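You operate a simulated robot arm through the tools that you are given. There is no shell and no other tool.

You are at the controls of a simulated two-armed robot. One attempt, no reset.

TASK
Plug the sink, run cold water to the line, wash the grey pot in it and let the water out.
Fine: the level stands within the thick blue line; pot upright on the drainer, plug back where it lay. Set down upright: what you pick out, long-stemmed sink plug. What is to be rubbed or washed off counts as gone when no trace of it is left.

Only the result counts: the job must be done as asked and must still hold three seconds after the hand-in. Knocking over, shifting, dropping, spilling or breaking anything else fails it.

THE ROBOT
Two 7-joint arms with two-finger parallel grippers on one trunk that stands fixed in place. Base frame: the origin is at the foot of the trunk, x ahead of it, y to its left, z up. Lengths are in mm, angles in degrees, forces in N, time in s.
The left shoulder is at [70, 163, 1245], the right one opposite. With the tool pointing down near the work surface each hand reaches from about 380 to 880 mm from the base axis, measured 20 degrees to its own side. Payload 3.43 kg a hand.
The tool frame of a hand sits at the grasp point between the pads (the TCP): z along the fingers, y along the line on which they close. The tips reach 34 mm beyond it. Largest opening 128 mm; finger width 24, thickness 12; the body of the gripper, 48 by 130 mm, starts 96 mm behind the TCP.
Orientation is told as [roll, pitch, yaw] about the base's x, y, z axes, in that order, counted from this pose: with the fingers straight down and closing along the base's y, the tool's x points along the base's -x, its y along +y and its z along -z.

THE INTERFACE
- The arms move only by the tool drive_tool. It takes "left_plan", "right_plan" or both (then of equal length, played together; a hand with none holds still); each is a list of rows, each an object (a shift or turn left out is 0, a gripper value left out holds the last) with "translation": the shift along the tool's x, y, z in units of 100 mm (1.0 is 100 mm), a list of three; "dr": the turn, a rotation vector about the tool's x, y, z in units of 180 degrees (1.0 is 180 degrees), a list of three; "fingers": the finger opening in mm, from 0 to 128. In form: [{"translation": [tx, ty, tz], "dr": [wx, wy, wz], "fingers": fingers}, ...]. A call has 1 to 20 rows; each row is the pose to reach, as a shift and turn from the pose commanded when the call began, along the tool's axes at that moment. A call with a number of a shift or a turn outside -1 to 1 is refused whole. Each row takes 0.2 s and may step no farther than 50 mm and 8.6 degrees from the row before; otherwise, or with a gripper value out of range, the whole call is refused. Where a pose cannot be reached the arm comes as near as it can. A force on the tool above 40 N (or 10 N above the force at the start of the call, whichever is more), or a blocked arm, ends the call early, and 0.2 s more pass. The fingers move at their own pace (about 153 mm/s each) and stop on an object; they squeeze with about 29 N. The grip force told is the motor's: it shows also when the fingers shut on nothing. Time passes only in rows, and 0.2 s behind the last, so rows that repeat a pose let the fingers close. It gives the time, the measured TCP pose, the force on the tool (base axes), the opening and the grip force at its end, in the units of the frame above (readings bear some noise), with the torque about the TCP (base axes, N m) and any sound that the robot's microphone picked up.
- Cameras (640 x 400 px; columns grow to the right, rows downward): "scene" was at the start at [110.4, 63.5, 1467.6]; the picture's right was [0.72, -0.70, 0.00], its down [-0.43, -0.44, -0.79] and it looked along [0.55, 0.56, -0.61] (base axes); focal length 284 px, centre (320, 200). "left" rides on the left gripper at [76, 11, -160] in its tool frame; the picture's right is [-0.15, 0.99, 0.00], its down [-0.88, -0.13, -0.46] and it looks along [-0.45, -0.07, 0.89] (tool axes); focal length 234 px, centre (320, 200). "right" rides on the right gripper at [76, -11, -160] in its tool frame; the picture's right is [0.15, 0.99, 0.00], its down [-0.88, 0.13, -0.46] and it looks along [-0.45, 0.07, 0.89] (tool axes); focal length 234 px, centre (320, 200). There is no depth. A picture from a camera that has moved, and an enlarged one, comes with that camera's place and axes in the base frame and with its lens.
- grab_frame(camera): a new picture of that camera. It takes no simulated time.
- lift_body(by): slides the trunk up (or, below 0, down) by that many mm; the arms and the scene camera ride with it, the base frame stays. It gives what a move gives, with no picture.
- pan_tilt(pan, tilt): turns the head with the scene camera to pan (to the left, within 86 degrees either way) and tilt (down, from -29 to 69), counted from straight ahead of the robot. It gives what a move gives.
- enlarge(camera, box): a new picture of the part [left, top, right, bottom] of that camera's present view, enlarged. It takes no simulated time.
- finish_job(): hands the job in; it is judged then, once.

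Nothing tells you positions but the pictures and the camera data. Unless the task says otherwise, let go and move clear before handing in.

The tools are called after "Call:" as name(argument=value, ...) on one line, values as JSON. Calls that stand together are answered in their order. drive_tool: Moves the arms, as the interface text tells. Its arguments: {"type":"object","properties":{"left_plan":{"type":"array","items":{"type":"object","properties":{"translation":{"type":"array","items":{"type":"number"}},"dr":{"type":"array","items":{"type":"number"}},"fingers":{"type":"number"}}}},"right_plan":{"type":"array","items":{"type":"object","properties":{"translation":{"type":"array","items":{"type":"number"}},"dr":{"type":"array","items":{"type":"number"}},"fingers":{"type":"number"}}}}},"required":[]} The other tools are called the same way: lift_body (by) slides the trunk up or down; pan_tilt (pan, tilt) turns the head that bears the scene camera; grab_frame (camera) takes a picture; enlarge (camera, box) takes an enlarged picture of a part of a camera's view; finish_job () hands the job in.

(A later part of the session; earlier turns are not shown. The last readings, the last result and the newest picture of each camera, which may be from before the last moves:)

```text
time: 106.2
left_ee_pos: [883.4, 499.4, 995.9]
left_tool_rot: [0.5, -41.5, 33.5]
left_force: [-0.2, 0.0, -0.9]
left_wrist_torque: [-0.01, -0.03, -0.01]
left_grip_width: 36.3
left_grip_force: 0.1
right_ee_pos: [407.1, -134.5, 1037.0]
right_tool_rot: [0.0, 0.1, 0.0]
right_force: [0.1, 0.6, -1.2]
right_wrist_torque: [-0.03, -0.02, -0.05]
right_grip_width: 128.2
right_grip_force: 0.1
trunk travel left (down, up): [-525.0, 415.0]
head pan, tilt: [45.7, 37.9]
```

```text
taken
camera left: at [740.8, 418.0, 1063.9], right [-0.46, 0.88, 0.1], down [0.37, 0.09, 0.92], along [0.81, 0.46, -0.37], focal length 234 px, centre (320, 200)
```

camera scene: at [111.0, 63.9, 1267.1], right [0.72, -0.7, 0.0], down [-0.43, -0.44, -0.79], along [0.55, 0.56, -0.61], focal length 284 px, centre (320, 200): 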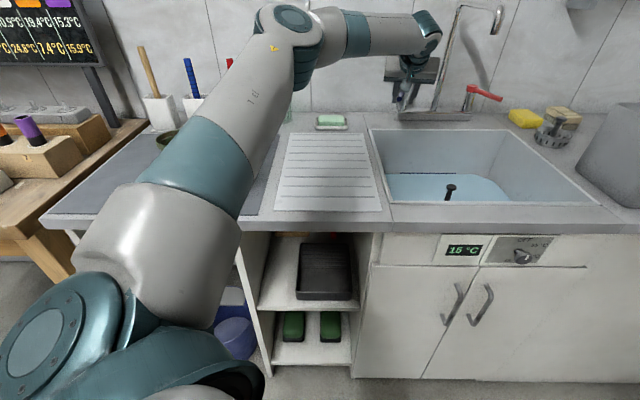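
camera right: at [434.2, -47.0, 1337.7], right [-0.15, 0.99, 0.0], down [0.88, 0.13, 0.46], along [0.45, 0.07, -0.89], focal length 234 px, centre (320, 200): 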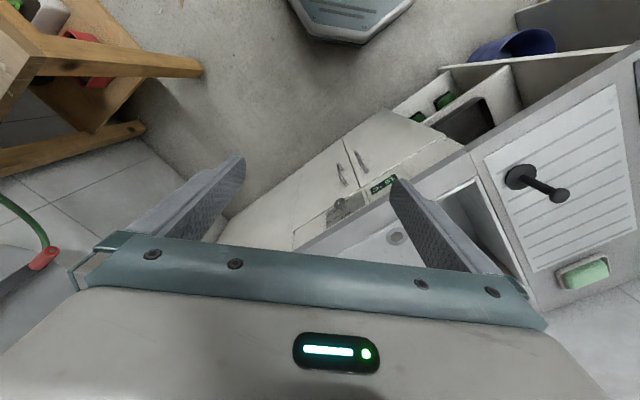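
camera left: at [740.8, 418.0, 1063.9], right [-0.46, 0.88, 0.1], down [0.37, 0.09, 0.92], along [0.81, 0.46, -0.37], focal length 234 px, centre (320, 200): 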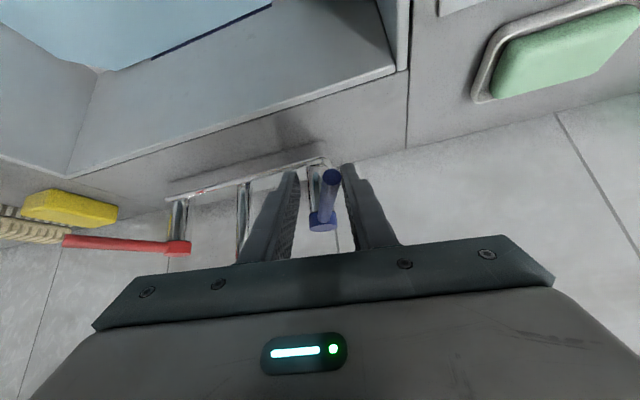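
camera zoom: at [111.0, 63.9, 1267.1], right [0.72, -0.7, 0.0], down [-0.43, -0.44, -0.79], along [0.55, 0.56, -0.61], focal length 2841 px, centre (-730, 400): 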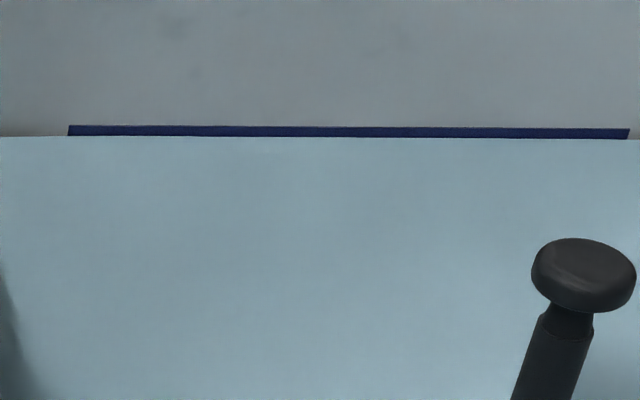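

The tap is shut with the level inside the line. I back off and check that the level holds.

Call:
drive_tool(left_plan=[{"translation": [0, 0, -0.3], "fingers": 60}, {"translation": [0, 0, -0.65]}, {"translation": [0, 0, -1.0]}])

Call:
drive_tool(left_plan=[{"translation": [0.124, -0.16, -0.108], "dr": [0.0301, 0, 0.0346]}, {"translation": [0.249, -0.323, -0.215], "dr": [0.0602, 0, 0.0692]}, {"translation": [0.373, -0.485, -0.323], "dr": [0.0902, 0, 0.1038]}, {"translation": [0.497, -0.646, -0.43], "dr": [0.1203, 0, 0.1384]}])

Call:
enlarge(camera="scene", box=[395, 160, 455, 200])

Call:
grab_frame(camera="scene")

```text
time: 107.0
left_ee_pos: [827.0, 459.3, 1073.6]
left_tool_rot: [0.4, -41.6, 33.2]
left_force: [-0.5, 0.2, 0.6]
left_wrist_torque: [-0.03, 0.0, 0.01]
left_grip_width: 59.7
left_grip_force: 0.1
right_ee_pos: [404.8, -135.2, 1036.9]
right_tool_rot: [-0.1, -0.2, 0.0]
right_force: [-0.1, -0.7, 1.2]
right_wrist_torque: [0.0, -0.04, -0.01]
right_grip_width: 128.1
right_grip_force: 0.0
trunk travel left (down, up): [-525.0, 415.0]
head pan, tilt: [45.7, 37.9]
```

```text
time: 108.0
left_ee_pos: [807.7, 370.6, 1068.9]
left_tool_rot: [0.8, -41.2, -0.1]
left_force: [-0.4, -0.3, -0.3]
left_wrist_torque: [-0.03, 0.0, 0.02]
left_grip_width: 59.9
left_grip_force: 0.1
right_ee_pos: [407.0, -134.7, 1036.8]
right_tool_rot: [0.0, 0.0, -0.1]
right_force: [0.2, -0.4, 0.4]
right_wrist_torque: [-0.05, -0.01, 0.02]
right_grip_width: 127.8
right_grip_force: 0.0
trunk travel left (down, up): [-525.0, 415.0]
head pan, tilt: [45.7, 37.9]
```

```text
10.00 times, centred on (425, 180) of scene
camera zoom: at [110.2, 63.4, 1267.2], right [0.72, -0.7, 0.0], down [-0.43, -0.44, -0.79], along [0.55, 0.56, -0.61], focal length 2841 px, centre (-730, 400)
```

zoom: 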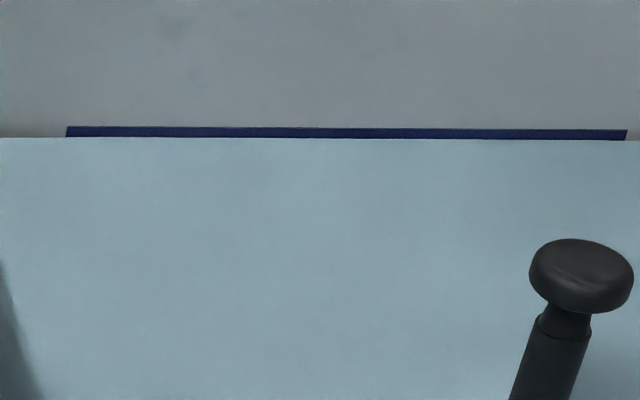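

```text
taken
camera scene: at [110.2, 63.4, 1267.2], right [0.72, -0.7, 0.0], down [-0.43, -0.44, -0.79], along [0.55, 0.56, -0.61], focal length 284 px, centre (320, 200)
```

scene: 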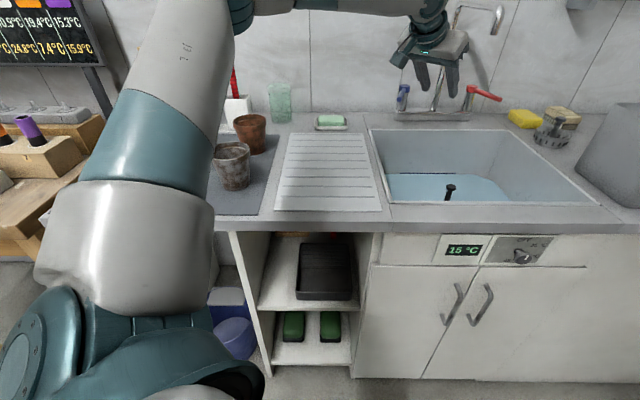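

Call:
drive_tool(left_plan=[{"translation": [0.111, 0.1, -0.177], "dr": [0, 0.0457, 0]}, {"translation": [0.222, 0.2, -0.354], "dr": [0, 0.0914, 0]}, {"translation": [0.333, 0.3, -0.53], "dr": [0, 0.1371, 0]}, {"translation": [0.444, 0.4, -0.707], "dr": [0, 0.1828, 0]}, {"translation": [0.555, 0.5, -0.884], "dr": [0, 0.2289, 0]}])

Call:
lift_body(by=150)

Call:
enlarge(camera="scene", box=[150, 120, 390, 270])

```text
time: 109.2
left_ee_pos: [710.3, 421.3, 1099.2]
left_tool_rot: [0.6, 0.2, 0.5]
left_force: [0.7, 0.4, 0.7]
left_wrist_torque: [-0.04, -0.01, -0.01]
left_grip_width: 59.9
left_grip_force: 0.0
right_ee_pos: [408.2, -134.8, 1037.1]
right_tool_rot: [0.0, 0.1, 0.0]
right_force: [0.7, -0.5, -0.8]
right_wrist_torque: [-0.01, 0.02, 0.0]
right_grip_width: 127.7
right_grip_force: 0.0
trunk travel left (down, up): [-525.0, 415.0]
head pan, tilt: [45.7, 37.9]
```

```text
time: 111.0
left_ee_pos: [709.6, 419.4, 1250.0]
left_tool_rot: [0.6, 0.0, 0.5]
left_force: [-1.1, -0.4, -0.1]
left_wrist_torque: [-0.02, -0.02, -0.01]
left_grip_width: 59.9
left_grip_force: 0.1
right_ee_pos: [406.6, -135.4, 1185.7]
right_tool_rot: [-0.1, 0.0, -0.1]
right_force: [0.7, -0.2, -0.9]
right_wrist_torque: [0.01, 0.01, 0.01]
right_grip_width: 128.1
right_grip_force: 0.0
trunk travel left (down, up): [-675.0, 265.0]
head pan, tilt: [45.7, 37.9]
```

```text
2.67 times, centred on (270, 195) of scene
camera zoom: at [110.7, 63.4, 1417.1], right [0.72, -0.7, 0.0], down [-0.43, -0.44, -0.79], along [0.55, 0.56, -0.61], focal length 758 px, centre (453, 213)
```

zoom: 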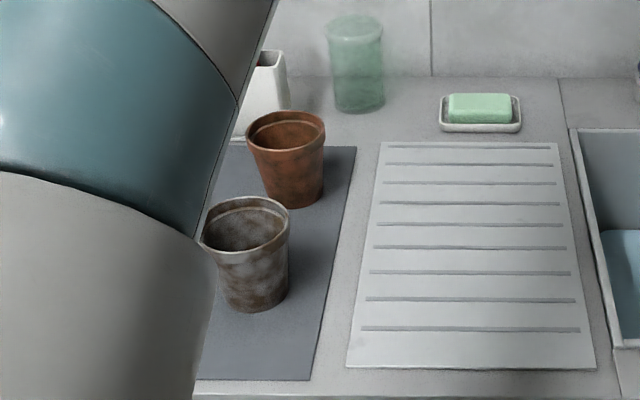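

Call:
drive_tool(left_plan=[{"translation": [0.48, 0.1, 0.0]}, {"translation": [0.9, 0.3, 0.0]}])

Call:
drive_tool(left_plan=[{"translation": [0.45, 0.15, 0.1]}, {"translation": [0.9, 0.3, 0.2]}])

Call:
drive_tool(left_plan=[{"translation": [0.45, 0.15, 0.1]}, {"translation": [0.9, 0.3, 0.2]}])

Call:
drive_tool(left_plan=[{"translation": [0.45, 0.15, 0.1], "fingers": 44}, {"translation": [0.88, 0.33, 0.2]}])

Call:
grab_frame(camera="left")

Call:
grab_frame(camera="scene")

```text
time: 111.6
left_ee_pos: [615.7, 450.3, 1251.1]
left_tool_rot: [0.5, -0.2, 0.5]
left_force: [-0.4, -0.2, -0.8]
left_wrist_torque: [-0.03, -0.01, -0.01]
left_grip_width: 60.1
left_grip_force: 0.0
right_ee_pos: [404.0, -133.7, 1188.2]
right_tool_rot: [0.0, -0.1, 0.0]
right_force: [0.1, 0.4, 0.4]
right_wrist_torque: [-0.01, -0.03, 0.01]
right_grip_width: 128.0
right_grip_force: 0.1
trunk travel left (down, up): [-675.0, 265.0]
head pan, tilt: [45.7, 37.9]
```

```text
time: 112.2
left_ee_pos: [526.0, 480.9, 1231.8]
left_tool_rot: [0.5, -0.1, 0.5]
left_force: [0.0, 0.2, -0.8]
left_wrist_torque: [-0.06, -0.04, -0.02]
left_grip_width: 59.8
left_grip_force: 0.1
right_ee_pos: [405.1, -134.5, 1188.7]
right_tool_rot: [-0.2, 0.0, 0.0]
right_force: [-0.9, -0.2, -0.5]
right_wrist_torque: [0.02, -0.04, -0.02]
right_grip_width: 127.8
right_grip_force: 0.0
trunk travel left (down, up): [-675.0, 265.0]
head pan, tilt: [45.7, 37.9]
```

```text
time: 112.8
left_ee_pos: [435.1, 510.7, 1211.6]
left_tool_rot: [0.6, -0.2, 0.6]
left_force: [-0.4, 0.1, -0.6]
left_wrist_torque: [-0.04, -0.03, -0.01]
left_grip_width: 59.9
left_grip_force: 0.1
right_ee_pos: [405.4, -132.6, 1188.5]
right_tool_rot: [-0.1, 0.0, 0.0]
right_force: [-1.1, -0.2, 0.2]
right_wrist_torque: [-0.05, -0.01, 0.04]
right_grip_width: 127.9
right_grip_force: 0.0
trunk travel left (down, up): [-675.0, 265.0]
head pan, tilt: [45.7, 37.9]
```

```text
time: 113.4
left_ee_pos: [349.3, 543.9, 1191.7]
left_tool_rot: [0.6, 0.0, 0.5]
left_force: [0.8, -0.5, -0.5]
left_wrist_torque: [-0.03, 0.0, 0.04]
left_grip_width: 44.2
left_grip_force: 0.0
right_ee_pos: [406.7, -132.6, 1188.4]
right_tool_rot: [-0.1, 0.1, 0.0]
right_force: [0.0, 0.2, -0.1]
right_wrist_torque: [-0.05, -0.03, -0.03]
right_grip_width: 128.1
right_grip_force: 0.1
trunk travel left (down, up): [-675.0, 265.0]
head pan, tilt: [45.7, 37.9]
```

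```text
taken
camera left: at [272.3, 551.8, 1349.9], right [0.14, 0.99, 0.01], down [0.88, -0.13, 0.45], along [0.45, -0.06, -0.89], focal length 234 px, centre (320, 200)
```

left: 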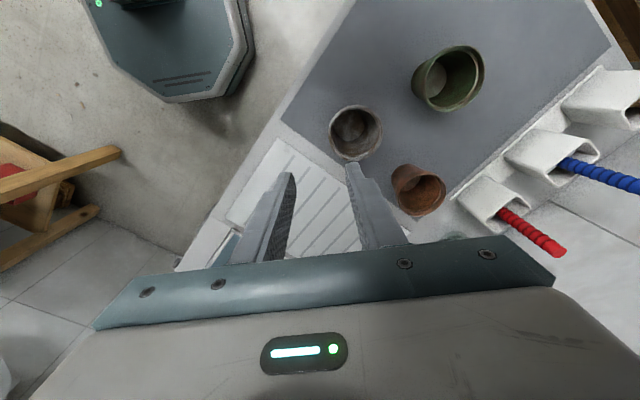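

```text
taken
camera scene: at [109.4, 66.2, 1417.3], right [0.72, -0.7, 0.0], down [-0.43, -0.44, -0.79], along [0.55, 0.56, -0.62], focal length 284 px, centre (320, 200)
```

scene: 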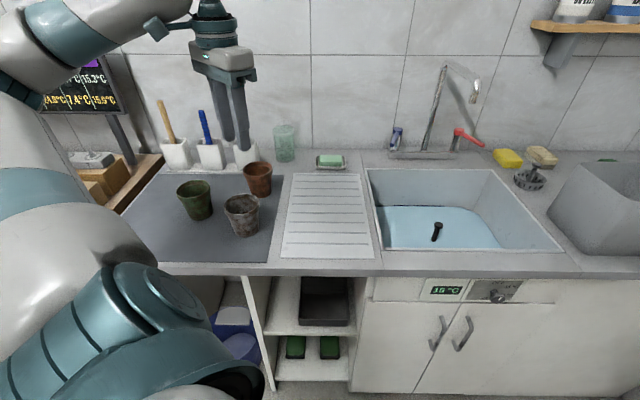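

Call:
enlarge(camera="left", box=[300, 80, 420, 180])

Call:
enlarge(camera="scene", box=[200, 170, 290, 250])

```text
4.00 times, centred on (360, 130) of left
camera zoom: at [272.3, 551.8, 1349.9], right [0.14, 0.99, 0.01], down [0.88, -0.13, 0.45], along [0.45, -0.06, -0.89], focal length 937 px, centre (160, 480)
```

zoom: 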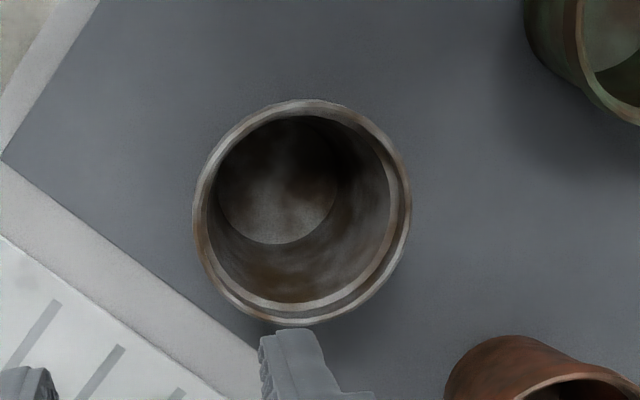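

```text
5.00 times, centred on (245, 210) of scene
camera zoom: at [109.4, 66.2, 1417.3], right [0.72, -0.7, 0.0], down [-0.43, -0.44, -0.79], along [0.55, 0.56, -0.62], focal length 1421 px, centre (695, 150)
```

zoom: 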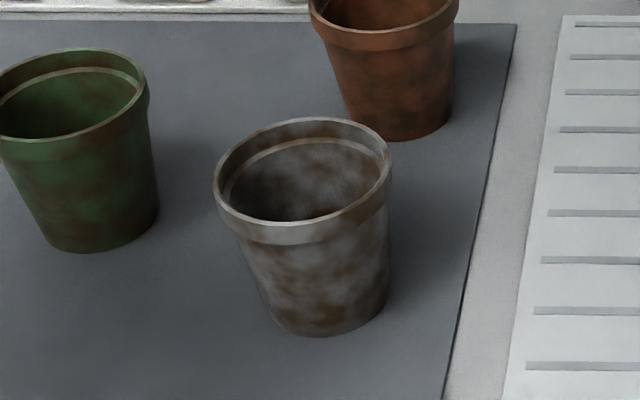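

Call:
drive_tool(left_plan=[{"translation": [-0.05, 0.13, 0.4]}, {"translation": [-0.05, 0.13, 0.8]}])

Call:
drive_tool(left_plan=[{"translation": [0, 0, 0.4]}, {"translation": [0, 0, 0.8]}])

Call:
grab_frame(camera="left")

Call:
enlarge(camera="scene", box=[190, 130, 310, 250])

```text
time: 114.0
left_ee_pos: [354.0, 555.6, 1112.8]
left_tool_rot: [0.6, -0.1, 0.5]
left_force: [-0.2, 0.0, -0.4]
left_wrist_torque: [-0.01, 0.01, 0.01]
left_grip_width: 44.0
left_grip_force: 0.1
right_ee_pos: [405.3, -135.0, 1187.3]
right_tool_rot: [-0.1, 0.0, -0.1]
right_force: [-0.9, 0.6, -0.7]
right_wrist_torque: [0.01, -0.05, 0.02]
right_grip_width: 128.2
right_grip_force: 0.1
trunk travel left (down, up): [-675.0, 265.0]
head pan, tilt: [45.7, 37.9]
```

```text
time: 114.6
left_ee_pos: [353.6, 557.6, 1031.0]
left_tool_rot: [0.6, 0.1, 0.5]
left_force: [0.0, 0.3, -0.5]
left_wrist_torque: [-0.01, 0.0, -0.02]
left_grip_width: 44.0
left_grip_force: 0.1
right_ee_pos: [407.6, -134.9, 1187.4]
right_tool_rot: [0.1, 0.0, 0.0]
right_force: [0.8, -0.2, 0.9]
right_wrist_torque: [-0.01, 0.02, 0.06]
right_grip_width: 127.9
right_grip_force: 0.1
trunk travel left (down, up): [-675.0, 265.0]
head pan, tilt: [45.7, 37.9]
```

```text
taken
camera left: at [277.8, 565.7, 1190.2], right [0.14, 0.99, 0.01], down [0.88, -0.13, 0.45], along [0.45, -0.05, -0.89], focal length 234 px, centre (320, 200)
```

left: 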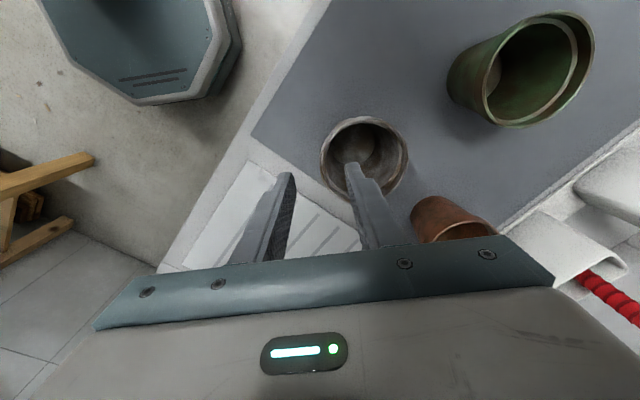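

```text
3.33 times, centred on (250, 190) of scene
camera zoom: at [110.9, 63.4, 1417.2], right [0.72, -0.7, 0.0], down [-0.43, -0.44, -0.79], along [0.55, 0.56, -0.61], focal length 947 px, centre (553, 233)
```

zoom: 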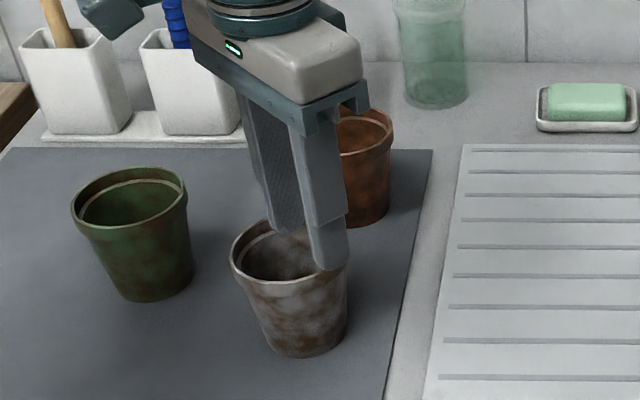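

Call:
drive_tool(left_plan=[{"translation": [0.03, 0.03, 0.2]}, {"translation": [0.03, 0.03, 0.4]}])

Call:
grab_frame(camera="left")

Call:
enlarge(camera="scene", box=[190, 130, 310, 250])

```text
time: 115.2
left_ee_pos: [349.8, 559.3, 992.1]
left_tool_rot: [0.7, 0.0, 0.5]
left_force: [0.6, 0.0, -0.7]
left_wrist_torque: [0.01, 0.01, -0.03]
left_grip_width: 43.9
left_grip_force: 0.1
right_ee_pos: [406.3, -135.9, 1187.0]
right_tool_rot: [0.0, 0.0, 0.0]
right_force: [0.5, -0.4, -0.7]
right_wrist_torque: [0.0, 0.0, 0.0]
right_grip_width: 127.9
right_grip_force: 0.0
trunk travel left (down, up): [-675.0, 265.0]
head pan, tilt: [45.7, 37.9]
```

```text
taken
camera left: at [274.3, 567.6, 1150.4], right [0.14, 0.99, 0.01], down [0.88, -0.13, 0.45], along [0.45, -0.05, -0.89], focal length 234 px, centre (320, 200)
```

left: 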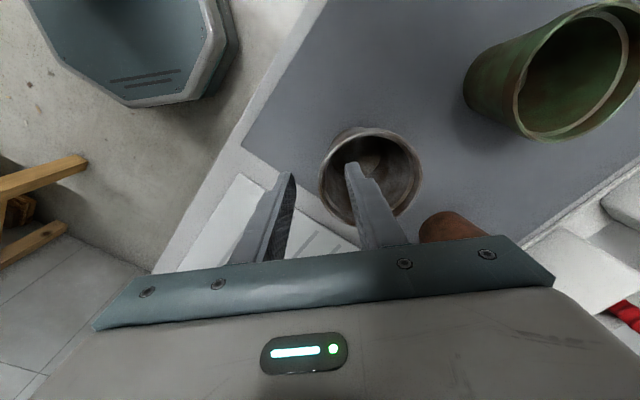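

```text
3.33 times, centred on (250, 190) of scene
camera zoom: at [111.0, 63.6, 1417.1], right [0.72, -0.7, 0.0], down [-0.43, -0.44, -0.79], along [0.55, 0.56, -0.61], focal length 947 px, centre (553, 233)
```

zoom: 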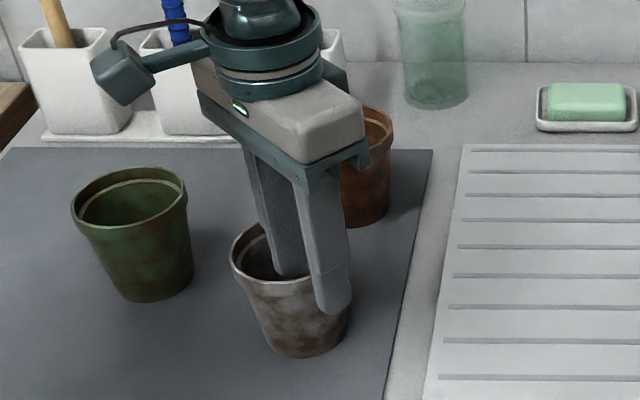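

Call:
drive_tool(left_plan=[{"translation": [0, 0, 0.18]}, {"translation": [0, 0, 0.35]}, {"translation": [0, 0, 0.35], "fingers": 0}, {"translation": [0, 0, 0.35], "fingers": 0}, {"translation": [0, 0, 0.35], "fingers": 0}])

Call:
grab_frame(camera="left")

Call:
enlarge(camera="scene", box=[190, 130, 310, 250])

```text
time: 116.4
left_ee_pos: [351.2, 560.6, 958.4]
left_tool_rot: [0.7, -0.2, 0.4]
left_force: [3.6, 10.2, 17.3]
left_wrist_torque: [1.71, 0.01, -0.41]
left_grip_width: 6.9
left_grip_force: 29.2
right_ee_pos: [406.7, -135.4, 1186.4]
right_tool_rot: [0.0, 0.0, 0.0]
right_force: [-0.3, -0.5, 0.1]
right_wrist_torque: [0.01, 0.0, -0.03]
right_grip_width: 127.9
right_grip_force: 0.1
trunk travel left (down, up): [-675.0, 265.0]
head pan, tilt: [45.7, 37.9]
```

```text
taken
camera left: at [274.3, 568.2, 1116.8], right [0.14, 0.99, 0.01], down [0.88, -0.13, 0.46], along [0.45, -0.05, -0.89], focal length 234 px, centre (320, 200)
```

left: 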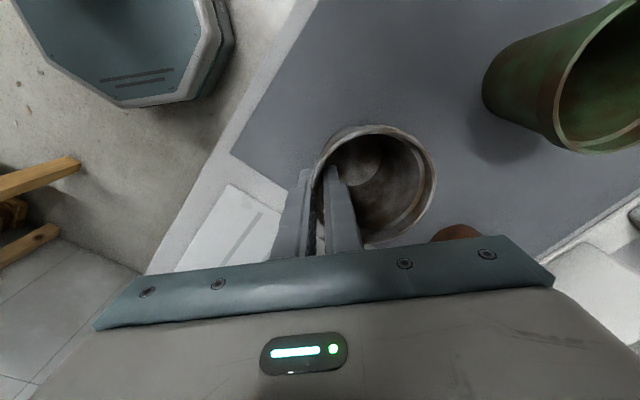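

```text
3.33 times, centred on (250, 190) of scene
camera zoom: at [109.9, 63.2, 1417.4], right [0.72, -0.7, 0.0], down [-0.43, -0.44, -0.79], along [0.55, 0.56, -0.61], focal length 947 px, centre (553, 233)
```

zoom: 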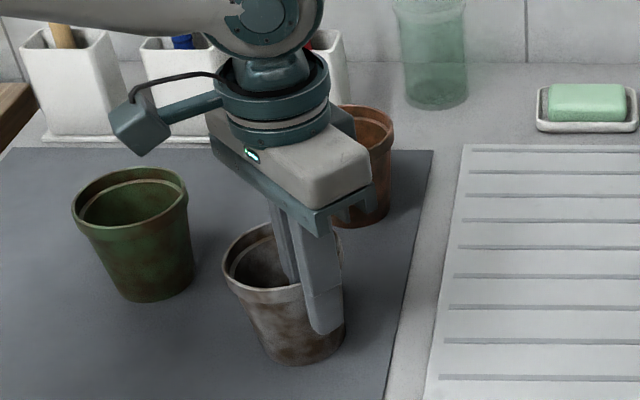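

Call:
drive_tool(left_plan=[{"translation": [0, 0, -0.1]}, {"translation": [0, 0, -0.3]}, {"translation": [0, 0, -0.6]}, {"translation": [0, 0, -1.0]}])

Call:
grab_frame(camera="left")

Call:
enlarge(camera="scene", box=[180, 70, 320, 250])

```text
time: 117.4
left_ee_pos: [350.6, 556.4, 1058.2]
left_tool_rot: [0.5, 0.0, 0.5]
left_force: [-0.7, -0.3, -0.4]
left_wrist_torque: [0.0, -0.02, 0.0]
left_grip_width: 2.0
left_grip_force: 29.5
right_ee_pos: [406.8, -134.4, 1187.3]
right_tool_rot: [0.0, 0.0, 0.0]
right_force: [-0.1, 0.5, 0.0]
right_wrist_torque: [0.02, -0.01, 0.0]
right_grip_width: 127.9
right_grip_force: 0.0
trunk travel left (down, up): [-675.0, 265.0]
head pan, tilt: [45.7, 37.9]
```

```text
taken
camera left: at [273.9, 564.5, 1217.0], right [0.14, 0.99, 0.01], down [0.88, -0.13, 0.46], along [0.45, -0.05, -0.89], focal length 234 px, centre (320, 200)
```

left: 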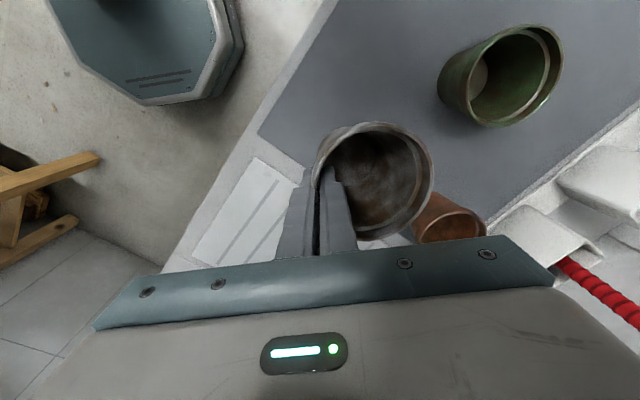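

```text
2.22 times, centred on (250, 160) of scene
camera zoom: at [109.8, 62.4, 1417.2], right [0.72, -0.7, 0.0], down [-0.43, -0.44, -0.79], along [0.55, 0.56, -0.61], focal length 631 px, centre (476, 289)
```

zoom: 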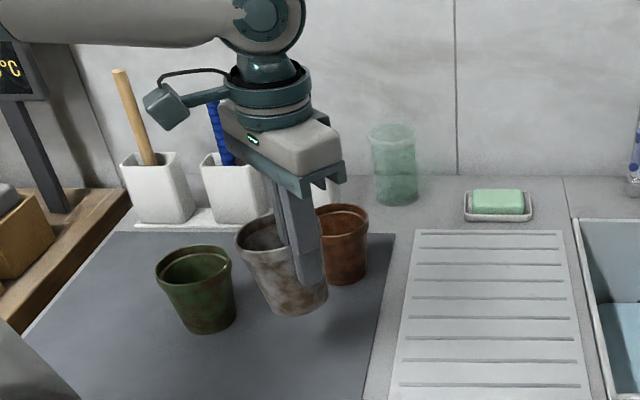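

Call:
drive_tool(left_plan=[{"translation": [-0.325, -0.213, -0.1]}, {"translation": [-0.65, -0.427, -0.2]}, {"translation": [-0.975, -0.64, -0.2]}])

Call:
drive_tool(left_plan=[{"translation": [-0.325, -0.213, 0]}, {"translation": [-0.65, -0.427, 0]}, {"translation": [-0.975, -0.64, 0]}])

Call:
drive_tool(left_plan=[{"translation": [-0.325, -0.213, 0]}, {"translation": [-0.65, -0.427, 0]}, {"translation": [-0.975, -0.64, 0]}])

Call:
drive_tool(left_plan=[{"translation": [-0.325, -0.213, 0]}, {"translation": [-0.65, -0.427, 0]}, {"translation": [-0.975, -0.64, 0]}])

Call:
grab_frame(camera="left")

Call:
grab_frame(camera="scene")

```text
time: 118.2
left_ee_pos: [450.9, 491.9, 1076.2]
left_tool_rot: [0.7, 0.2, 0.6]
left_force: [0.4, 0.3, -0.7]
left_wrist_torque: [0.02, 0.01, -0.03]
left_grip_width: 2.1
left_grip_force: 29.2
right_ee_pos: [409.6, -137.7, 1185.9]
right_tool_rot: [0.0, 0.1, 0.0]
right_force: [0.7, -0.4, -0.2]
right_wrist_torque: [0.0, 0.03, 0.01]
right_grip_width: 127.9
right_grip_force: 0.0
trunk travel left (down, up): [-675.0, 265.0]
head pan, tilt: [45.7, 37.9]
```

```text
time: 119.0
left_ee_pos: [546.3, 430.5, 1075.8]
left_tool_rot: [0.6, 0.1, 0.5]
left_force: [-0.1, -0.8, -1.1]
left_wrist_torque: [0.0, 0.05, -0.02]
left_grip_width: 2.2
left_grip_force: 28.7
right_ee_pos: [407.6, -135.0, 1185.9]
right_tool_rot: [0.0, 0.1, 0.0]
right_force: [0.3, -0.4, -0.4]
right_wrist_torque: [-0.01, -0.02, -0.03]
right_grip_width: 127.8
right_grip_force: 0.1
trunk travel left (down, up): [-675.0, 265.0]
head pan, tilt: [45.7, 37.9]
```

```text
time: 119.8
left_ee_pos: [645.4, 367.1, 1074.9]
left_tool_rot: [0.6, 0.1, 0.4]
left_force: [0.0, -0.1, 0.1]
left_wrist_torque: [-0.03, 0.02, 0.01]
left_grip_width: 1.9
left_grip_force: 28.6
right_ee_pos: [408.0, -134.4, 1186.4]
right_tool_rot: [0.0, 0.1, 0.0]
right_force: [0.9, -0.7, 0.4]
right_wrist_torque: [0.01, 0.06, 0.01]
right_grip_width: 127.8
right_grip_force: 0.1
trunk travel left (down, up): [-675.0, 265.0]
head pan, tilt: [45.7, 37.9]
```

```text
time: 120.6
left_ee_pos: [728.0, 314.5, 1073.7]
left_tool_rot: [0.5, -0.1, 0.5]
left_force: [-0.1, 0.4, -0.7]
left_wrist_torque: [-0.04, 0.0, -0.01]
left_grip_width: 2.0
left_grip_force: 28.9
left hand out of reach, approached as far as the arm can: row 3
right_ee_pos: [407.4, -134.2, 1186.8]
right_tool_rot: [0.0, 0.0, 0.0]
right_force: [0.4, 1.3, 0.1]
right_wrist_torque: [-0.03, 0.02, 0.01]
right_grip_width: 127.9
right_grip_force: 0.0
trunk travel left (down, up): [-675.0, 265.0]
head pan, tilt: [45.7, 37.9]
```

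```text
taken
camera left: at [650.8, 323.9, 1233.2], right [0.14, 0.99, 0.01], down [0.88, -0.13, 0.46], along [0.45, -0.05, -0.89], focal length 234 px, centre (320, 200)
```

left: 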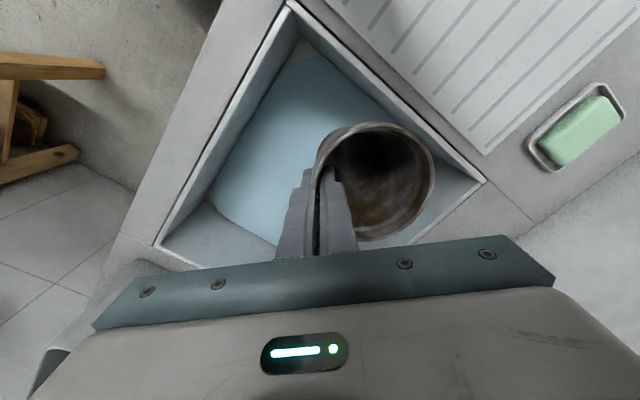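

```text
taken
camera scene: at [110.7, 64.3, 1417.2], right [0.72, -0.7, 0.0], down [-0.43, -0.44, -0.79], along [0.55, 0.56, -0.61], focal length 284 px, centre (320, 200)
```

scene: 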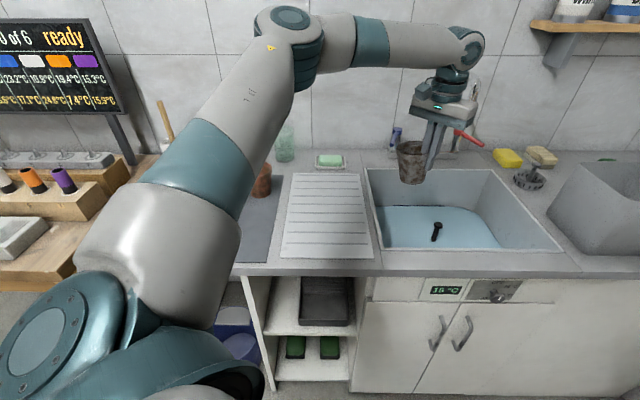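

Call:
lift_body(by=-250)

Call:
grab_frame(camera="scene")

Call:
grab_frame(camera="left")

```text
time: 123.2
left_ee_pos: [727.3, 314.3, 825.1]
left_tool_rot: [0.6, -0.2, 0.6]
left_force: [0.2, -0.2, -0.4]
left_wrist_torque: [-0.02, 0.0, 0.02]
left_grip_width: 2.0
left_grip_force: 29.2
right_ee_pos: [406.4, -135.5, 937.0]
right_tool_rot: [0.0, 0.0, 0.0]
right_force: [-1.6, -0.2, -0.2]
right_wrist_torque: [0.01, 0.0, -0.02]
right_grip_width: 127.9
right_grip_force: 0.0
trunk travel left (down, up): [-425.0, 515.0]
head pan, tilt: [45.7, 37.9]
```

```text
taken
camera scene: at [110.3, 63.3, 1167.2], right [0.72, -0.7, 0.0], down [-0.43, -0.44, -0.79], along [0.55, 0.56, -0.61], focal length 284 px, centre (320, 200)
```

scene: 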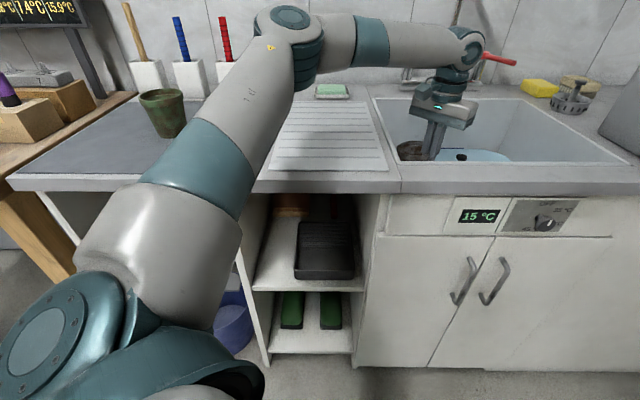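

```text
taken
camera left: at [650.3, 322.4, 983.7], right [0.14, 0.99, 0.01], down [0.88, -0.13, 0.46], along [0.45, -0.05, -0.89], focal length 234 px, centre (320, 200)
```

left: 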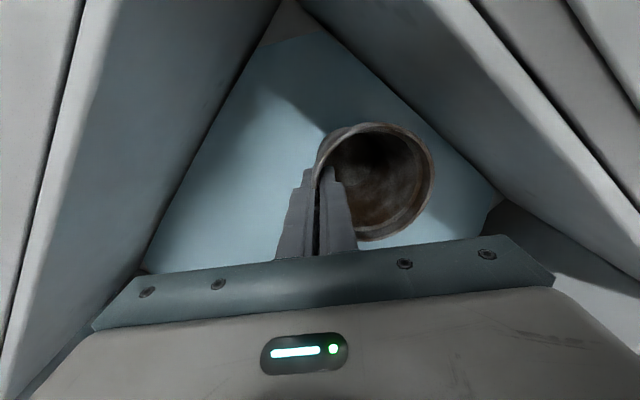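

Call:
drive_tool(left_plan=[{"translation": [0, 0, 0.2]}, {"translation": [0, 0, 0.4]}, {"translation": [0, 0, 0.5]}])

Call:
grab_frame(camera="left")

Call:
enlarge(camera="scene", box=[370, 90, 530, 190])

```text
time: 124.0
left_ee_pos: [722.9, 316.2, 775.0]
left_tool_rot: [0.4, -0.4, 0.5]
left_force: [-1.1, 0.2, -0.4]
left_wrist_torque: [-0.01, 0.03, -0.01]
left_grip_width: 2.1
left_grip_force: 28.8
left hand out of reach, approached as far as the arm can: row 2, 3
right_ee_pos: [407.4, -134.0, 937.4]
right_tool_rot: [0.0, 0.1, -0.1]
right_force: [0.6, 0.8, -0.4]
right_wrist_torque: [-0.01, 0.01, -0.02]
right_grip_width: 128.2
right_grip_force: 0.0
trunk travel left (down, up): [-425.0, 515.0]
head pan, tilt: [45.7, 37.9]
```

```text
taken
camera left: at [645.5, 325.5, 933.4], right [0.14, 0.99, 0.01], down [0.88, -0.13, 0.46], along [0.46, -0.06, -0.89], focal length 234 px, centre (320, 200)
```

left: 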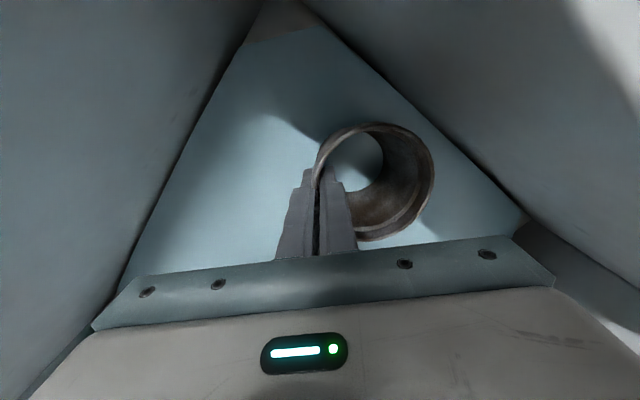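

```text
4.00 times, centred on (450, 140) of scene
camera zoom: at [110.6, 63.4, 1167.2], right [0.72, -0.7, 0.0], down [-0.43, -0.44, -0.79], along [0.55, 0.56, -0.61], focal length 1136 px, centre (-200, 440)
```

zoom: 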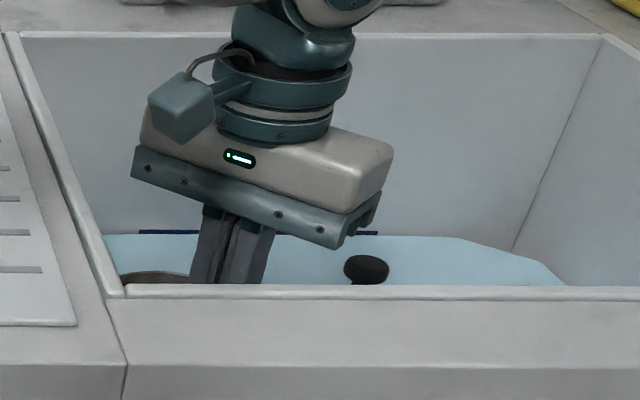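

Call:
lift_body(by=-15)

Call:
drive_tool(left_plan=[{}, {}, {}, {}, {}])

Call:
grab_frame(camera="left")

Call:
enlarge(camera="left", box=[290, 100, 450, 260])

```text
time: 124.6
left_ee_pos: [721.5, 315.0, 764.9]
left_tool_rot: [0.5, -0.8, 0.4]
left_force: [1.8, -3.8, 28.1]
left_wrist_torque: [1.35, 0.23, -0.07]
left_grip_width: 3.8
left_grip_force: 29.0
right_ee_pos: [404.7, -136.9, 923.3]
right_tool_rot: [0.2, -0.1, 0.0]
right_force: [0.3, 0.3, 0.1]
right_wrist_torque: [-0.02, -0.03, -0.01]
right_grip_width: 127.8
right_grip_force: 0.1
trunk travel left (down, up): [-410.0, 530.0]
head pan, tilt: [45.7, 37.9]
```

```text
time: 125.8
left_ee_pos: [721.6, 315.7, 763.4]
left_tool_rot: [0.6, -0.5, 0.5]
left_force: [4.7, -2.1, 26.1]
left_wrist_torque: [1.46, -0.02, -0.3]
left_grip_width: 2.6
left_grip_force: 29.4
right_ee_pos: [406.2, -136.1, 924.1]
right_tool_rot: [0.1, -0.2, 0.0]
right_force: [0.3, -0.7, 0.0]
right_wrist_torque: [0.01, -0.01, 0.03]
right_grip_width: 127.8
right_grip_force: 0.0
trunk travel left (down, up): [-410.0, 530.0]
head pan, tilt: [45.7, 37.9]
```

```text
taken
camera left: at [643.6, 324.1, 921.4], right [0.14, 0.99, 0.01], down [0.88, -0.13, 0.46], along [0.46, -0.05, -0.89], focal length 234 px, centre (320, 200)
```

left: 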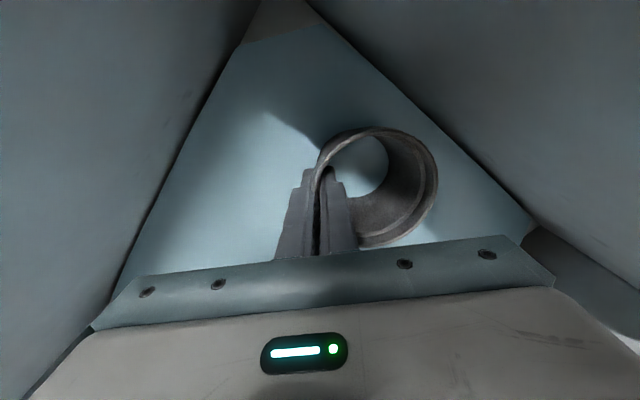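

```text
2.50 times, centred on (370, 180) of left
camera zoom: at [643.6, 324.1, 921.4], right [0.14, 0.99, 0.01], down [0.88, -0.13, 0.46], along [0.46, -0.05, -0.89], focal length 585 px, centre (195, 250)
```

zoom: 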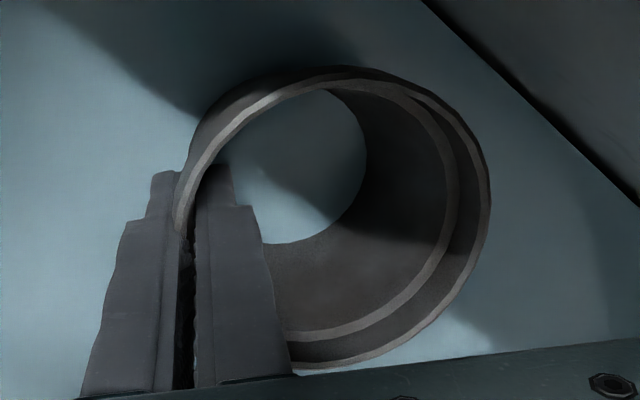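

The dirt fades over the whole pot while it stands in the water. I ease off the floor and stir it gently.

Call:
drive_tool(left_plan=[{"translation": [0, 0, -0.06]}, {"translation": [0.1, -0.1, -0.06]}, {"translation": [0.1, -0.25, -0.06]}, {"translation": [0, -0.3, -0.06]}, {"translation": [-0.0, -0.15, -0.06]}, {"translation": [0.1, -0.1, -0.06]}, {"translation": [0.1, -0.25, -0.06]}, {"translation": [0, -0.3, -0.06]}, {"translation": [-0.0, -0.15, -0.06]}, {"translation": [0, 0, -0.06]}, {"translation": [0, 0, -0.06]}])

Call:
enlarge(camera="left", box=[290, 100, 450, 260])

```text
time: 128.2
left_ee_pos: [723.3, 315.5, 766.5]
left_tool_rot: [0.5, -0.2, 0.5]
left_force: [0.6, -0.5, -1.7]
left_wrist_torque: [0.01, 0.03, 0.01]
left_grip_width: 2.3
left_grip_force: 29.0
left hand out of reach, approached as far as the arm can: row 4, 5, 8, 9
right_ee_pos: [407.0, -134.2, 921.7]
right_tool_rot: [0.0, 0.0, 0.1]
right_force: [-0.3, -0.2, -0.3]
right_wrist_torque: [0.03, 0.01, -0.02]
right_grip_width: 128.0
right_grip_force: 0.0
trunk travel left (down, up): [-410.0, 530.0]
head pan, tilt: [45.7, 37.9]
```

```text
2.50 times, centred on (370, 180) of left
camera zoom: at [645.5, 324.9, 924.5], right [0.14, 0.99, 0.01], down [0.88, -0.13, 0.46], along [0.46, -0.06, -0.89], focal length 585 px, centre (195, 250)
```

zoom: 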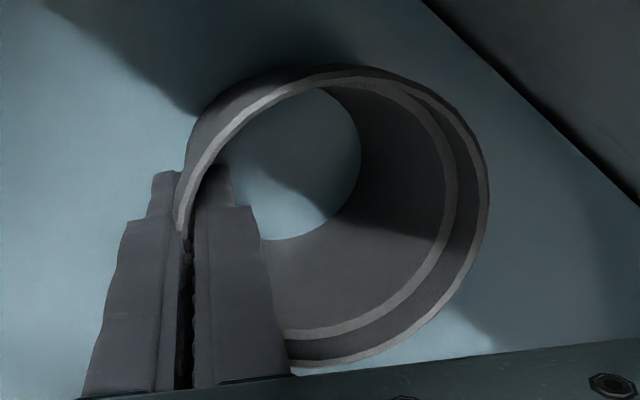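

Call:
drive_tool(left_plan=[{}, {"translation": [0.1, -0.1, 0]}, {"translation": [0.1, -0.2, 0]}, {"translation": [0, -0.1, 0]}, {}, {"translation": [0.1, -0.1, 0]}, {"translation": [0.1, -0.2, 0]}, {"translation": [0, -0.1, 0]}, {}, {}, {}, {}])

Call:
enlarge(camera="left", box=[290, 100, 450, 260])

Call:
lift_body(by=200)

Call:
enlarge(camera="scene", box=[370, 100, 490, 210])

Call:
enlarge(camera="left", box=[290, 100, 450, 260])

```text
time: 130.8
left_ee_pos: [724.0, 317.0, 766.9]
left_tool_rot: [0.4, -0.4, 0.6]
left_force: [-0.2, -0.5, -1.1]
left_wrist_torque: [0.01, -0.03, 0.0]
left_grip_width: 1.6
left_grip_force: 28.9
left hand out of reach, approached as far as the arm can: row 4
right_ee_pos: [407.2, -135.8, 922.4]
right_tool_rot: [0.0, 0.0, -0.1]
right_force: [0.3, -0.7, -0.3]
right_wrist_torque: [0.0, 0.03, -0.03]
right_grip_width: 128.1
right_grip_force: 0.0
trunk travel left (down, up): [-410.0, 530.0]
head pan, tilt: [45.7, 37.9]
```

```text
2.50 times, centred on (370, 180) of left
camera zoom: at [645.3, 325.2, 924.9], right [0.14, 0.99, 0.01], down [0.88, -0.13, 0.46], along [0.46, -0.06, -0.89], focal length 585 px, centre (195, 250)
```

zoom: 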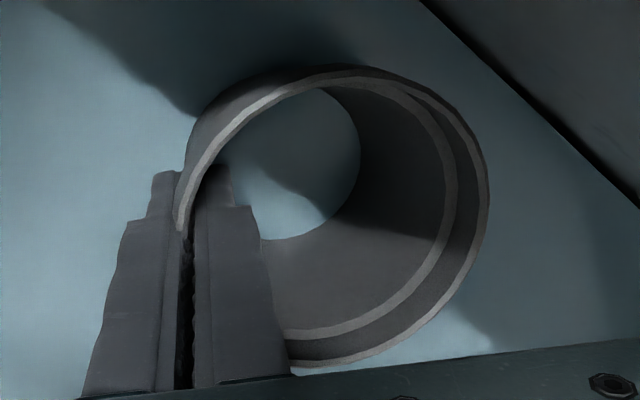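

```text
time: 133.0
left_ee_pos: [723.6, 315.9, 966.1]
left_tool_rot: [0.4, -0.3, 0.5]
left_force: [0.5, 0.5, 0.2]
left_wrist_torque: [-0.01, -0.04, 0.0]
left_grip_width: 2.1
left_grip_force: 29.2
right_ee_pos: [408.3, -135.1, 1122.0]
right_tool_rot: [0.0, -0.1, 0.0]
right_force: [-0.4, 0.6, 0.5]
right_wrist_torque: [0.01, 0.01, -0.04]
right_grip_width: 128.3
right_grip_force: 0.0
trunk travel left (down, up): [-610.0, 330.0]
head pan, tilt: [45.7, 37.9]
```

```text
3.64 times, centred on (430, 155) of scene
camera zoom: at [110.8, 63.4, 1352.1], right [0.72, -0.7, 0.0], down [-0.43, -0.44, -0.79], along [0.55, 0.56, -0.61], focal length 1033 px, centre (-80, 364)
```

zoom: 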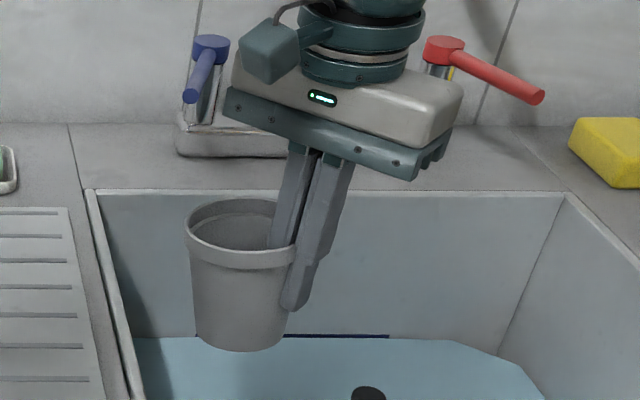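

```text
2.50 times, centred on (370, 180) of left
camera zoom: at [645.5, 325.2, 1124.6], right [0.14, 0.99, 0.01], down [0.88, -0.13, 0.46], along [0.46, -0.06, -0.89], focal length 585 px, centre (195, 250)
```

zoom: 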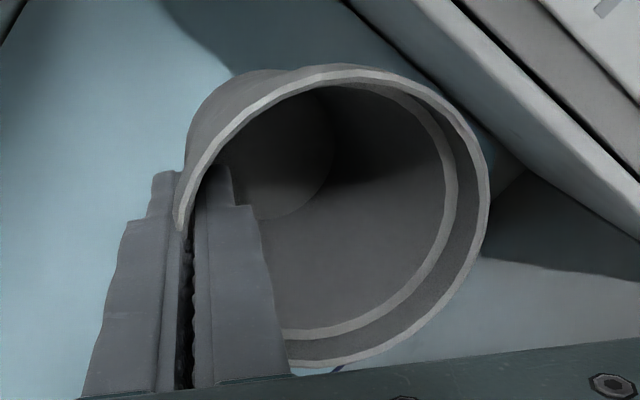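

The pot is clean inside and out. I lift it over to the drainer's middle and turn the hand about 10° so that its base is level.

Call:
drive_tool(left_plan=[{"translation": [0, 0, -0.4]}, {"translation": [0, 0.2, -0.8]}])

Call:
drive_tool(left_plan=[{"translation": [0.2, 0.33, 0]}, {"translation": [0.41, 0.66, 0]}, {"translation": [0.62, 0.98, 0]}])

Call:
drive_tool(left_plan=[{"translation": [0.2, 0.33, 0], "dr": [-0.0185, 0, 0]}, {"translation": [0.41, 0.66, 0], "dr": [-0.037, 0, 0]}, {"translation": [0.61, 0.97, 0], "dr": [-0.0556, 0, 0]}])

Call:
grab_frame(camera="scene")

Call:
enlarge(camera="scene", box=[270, 80, 410, 220])

Call:
grab_frame(camera="left")

```text
time: 133.6
left_ee_pos: [721.7, 335.5, 1046.5]
left_tool_rot: [0.5, -0.4, 0.5]
left_force: [-0.4, 1.4, -0.6]
left_wrist_torque: [-0.06, -0.02, 0.01]
left_grip_width: 1.9
left_grip_force: 28.6
right_ee_pos: [406.5, -134.6, 1121.7]
right_tool_rot: [0.0, -0.1, 0.0]
right_force: [-0.6, -0.5, 0.1]
right_wrist_torque: [-0.02, -0.02, 0.01]
right_grip_width: 127.9
right_grip_force: 0.1
trunk travel left (down, up): [-610.0, 330.0]
head pan, tilt: [45.7, 37.9]
```

```text
time: 134.4
left_ee_pos: [658.1, 434.1, 1047.0]
left_tool_rot: [0.3, -0.4, 0.5]
left_force: [-0.4, 0.3, -1.5]
left_wrist_torque: [-0.06, -0.02, 0.02]
left_grip_width: 2.0
left_grip_force: 29.1
right_ee_pos: [405.9, -134.4, 1121.5]
right_tool_rot: [0.0, 0.0, 0.0]
right_force: [0.3, 1.4, -0.2]
right_wrist_torque: [-0.04, -0.03, 0.01]
right_grip_width: 128.2
right_grip_force: 0.0
trunk travel left (down, up): [-610.0, 330.0]
head pan, tilt: [45.7, 37.9]
```

```text
time: 135.2
left_ee_pos: [598.6, 530.1, 1047.8]
left_tool_rot: [10.5, -0.4, 0.3]
left_force: [-0.6, -0.4, -0.3]
left_wrist_torque: [-0.01, 0.0, 0.02]
left_grip_width: 2.0
left_grip_force: 28.4
right_ee_pos: [406.4, -134.9, 1122.7]
right_tool_rot: [0.0, 0.0, 0.0]
right_force: [0.1, -0.6, 0.2]
right_wrist_torque: [0.0, -0.03, 0.01]
right_grip_width: 128.0
right_grip_force: 0.0
trunk travel left (down, up): [-610.0, 330.0]
head pan, tilt: [45.7, 37.9]
```

```text
taken
camera scene: at [109.8, 63.9, 1352.2], right [0.72, -0.7, 0.0], down [-0.43, -0.44, -0.79], along [0.55, 0.56, -0.61], focal length 284 px, centre (320, 200)
```

scene: 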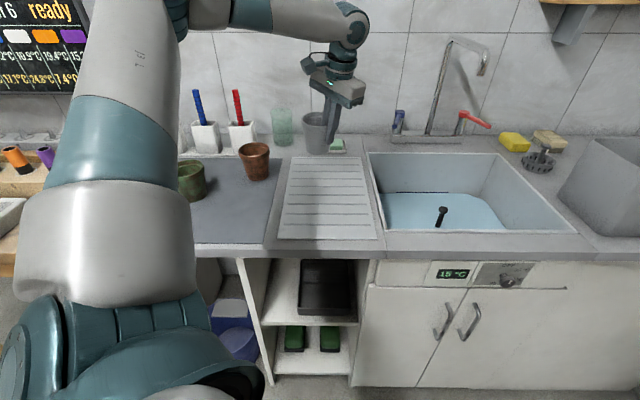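

```text
2.86 times, centred on (340, 150) of scene
camera zoom: at [109.8, 63.9, 1352.2], right [0.72, -0.7, 0.0], down [-0.43, -0.44, -0.79], along [0.55, 0.56, -0.61], focal length 812 px, centre (263, 343)
```

zoom: 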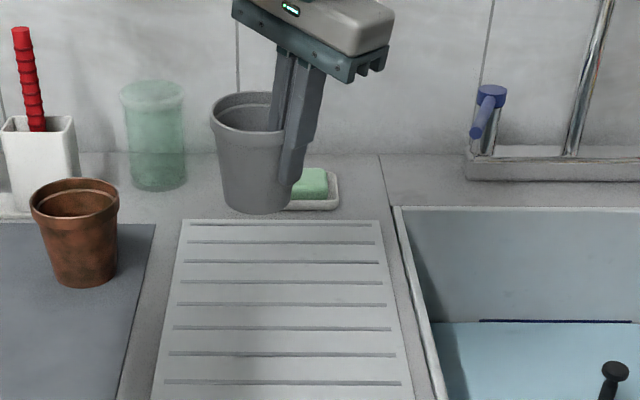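

```text
taken
camera left: at [520.7, 510.5, 1205.4], right [0.14, 0.97, 0.18], down [0.88, -0.2, 0.43], along [0.46, 0.1, -0.88], focal length 234 px, centre (320, 200)
```

left: 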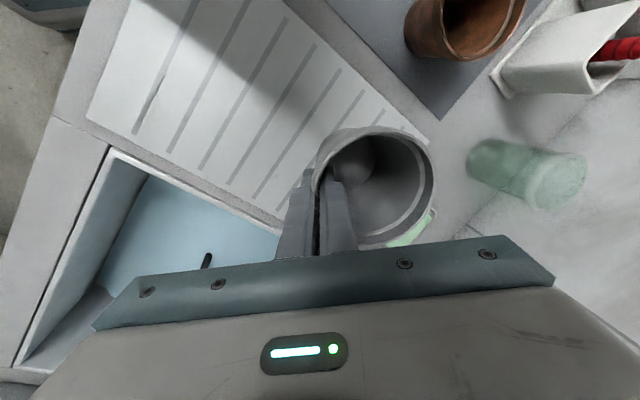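

Call:
drive_tool(left_plan=[{"translation": [0, -0.073, 0.393]}, {"translation": [0, -0.137, 0.737]}])

Call:
enlarge(camera="scene", box=[270, 80, 410, 220])

Call:
grab_frame(camera="left")

```text
time: 135.8
left_ee_pos: [598.8, 530.3, 972.1]
left_tool_rot: [10.4, -0.4, 0.5]
left_force: [0.9, -0.2, -1.0]
left_wrist_torque: [0.0, -0.01, 0.01]
left_grip_width: 2.0
left_grip_force: 29.0
right_ee_pos: [406.9, -134.7, 1122.8]
right_tool_rot: [0.0, 0.0, 0.0]
right_force: [-0.3, -0.3, 0.8]
right_wrist_torque: [0.04, 0.01, -0.02]
right_grip_width: 128.1
right_grip_force: 0.2
trunk travel left (down, up): [-610.0, 330.0]
head pan, tilt: [45.7, 37.9]
```

```text
2.86 times, centred on (340, 150) of scene
camera zoom: at [111.0, 63.8, 1352.2], right [0.72, -0.7, 0.0], down [-0.43, -0.44, -0.79], along [0.55, 0.56, -0.61], focal length 812 px, centre (263, 343)
```

zoom: 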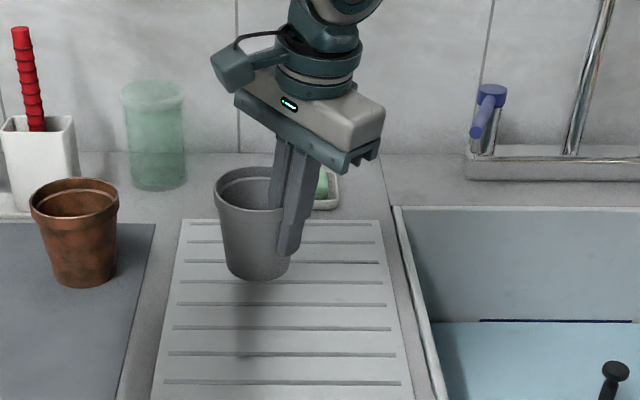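

```text
taken
camera left: at [521.8, 510.7, 1129.9], right [0.14, 0.97, 0.18], down [0.88, -0.2, 0.43], along [0.46, 0.1, -0.88], focal length 234 px, centre (320, 200)
```

left: 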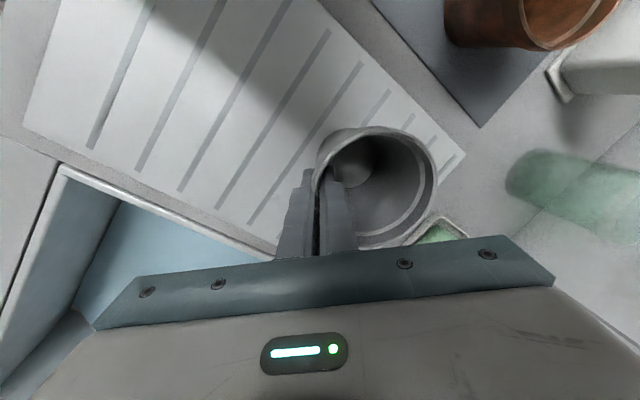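

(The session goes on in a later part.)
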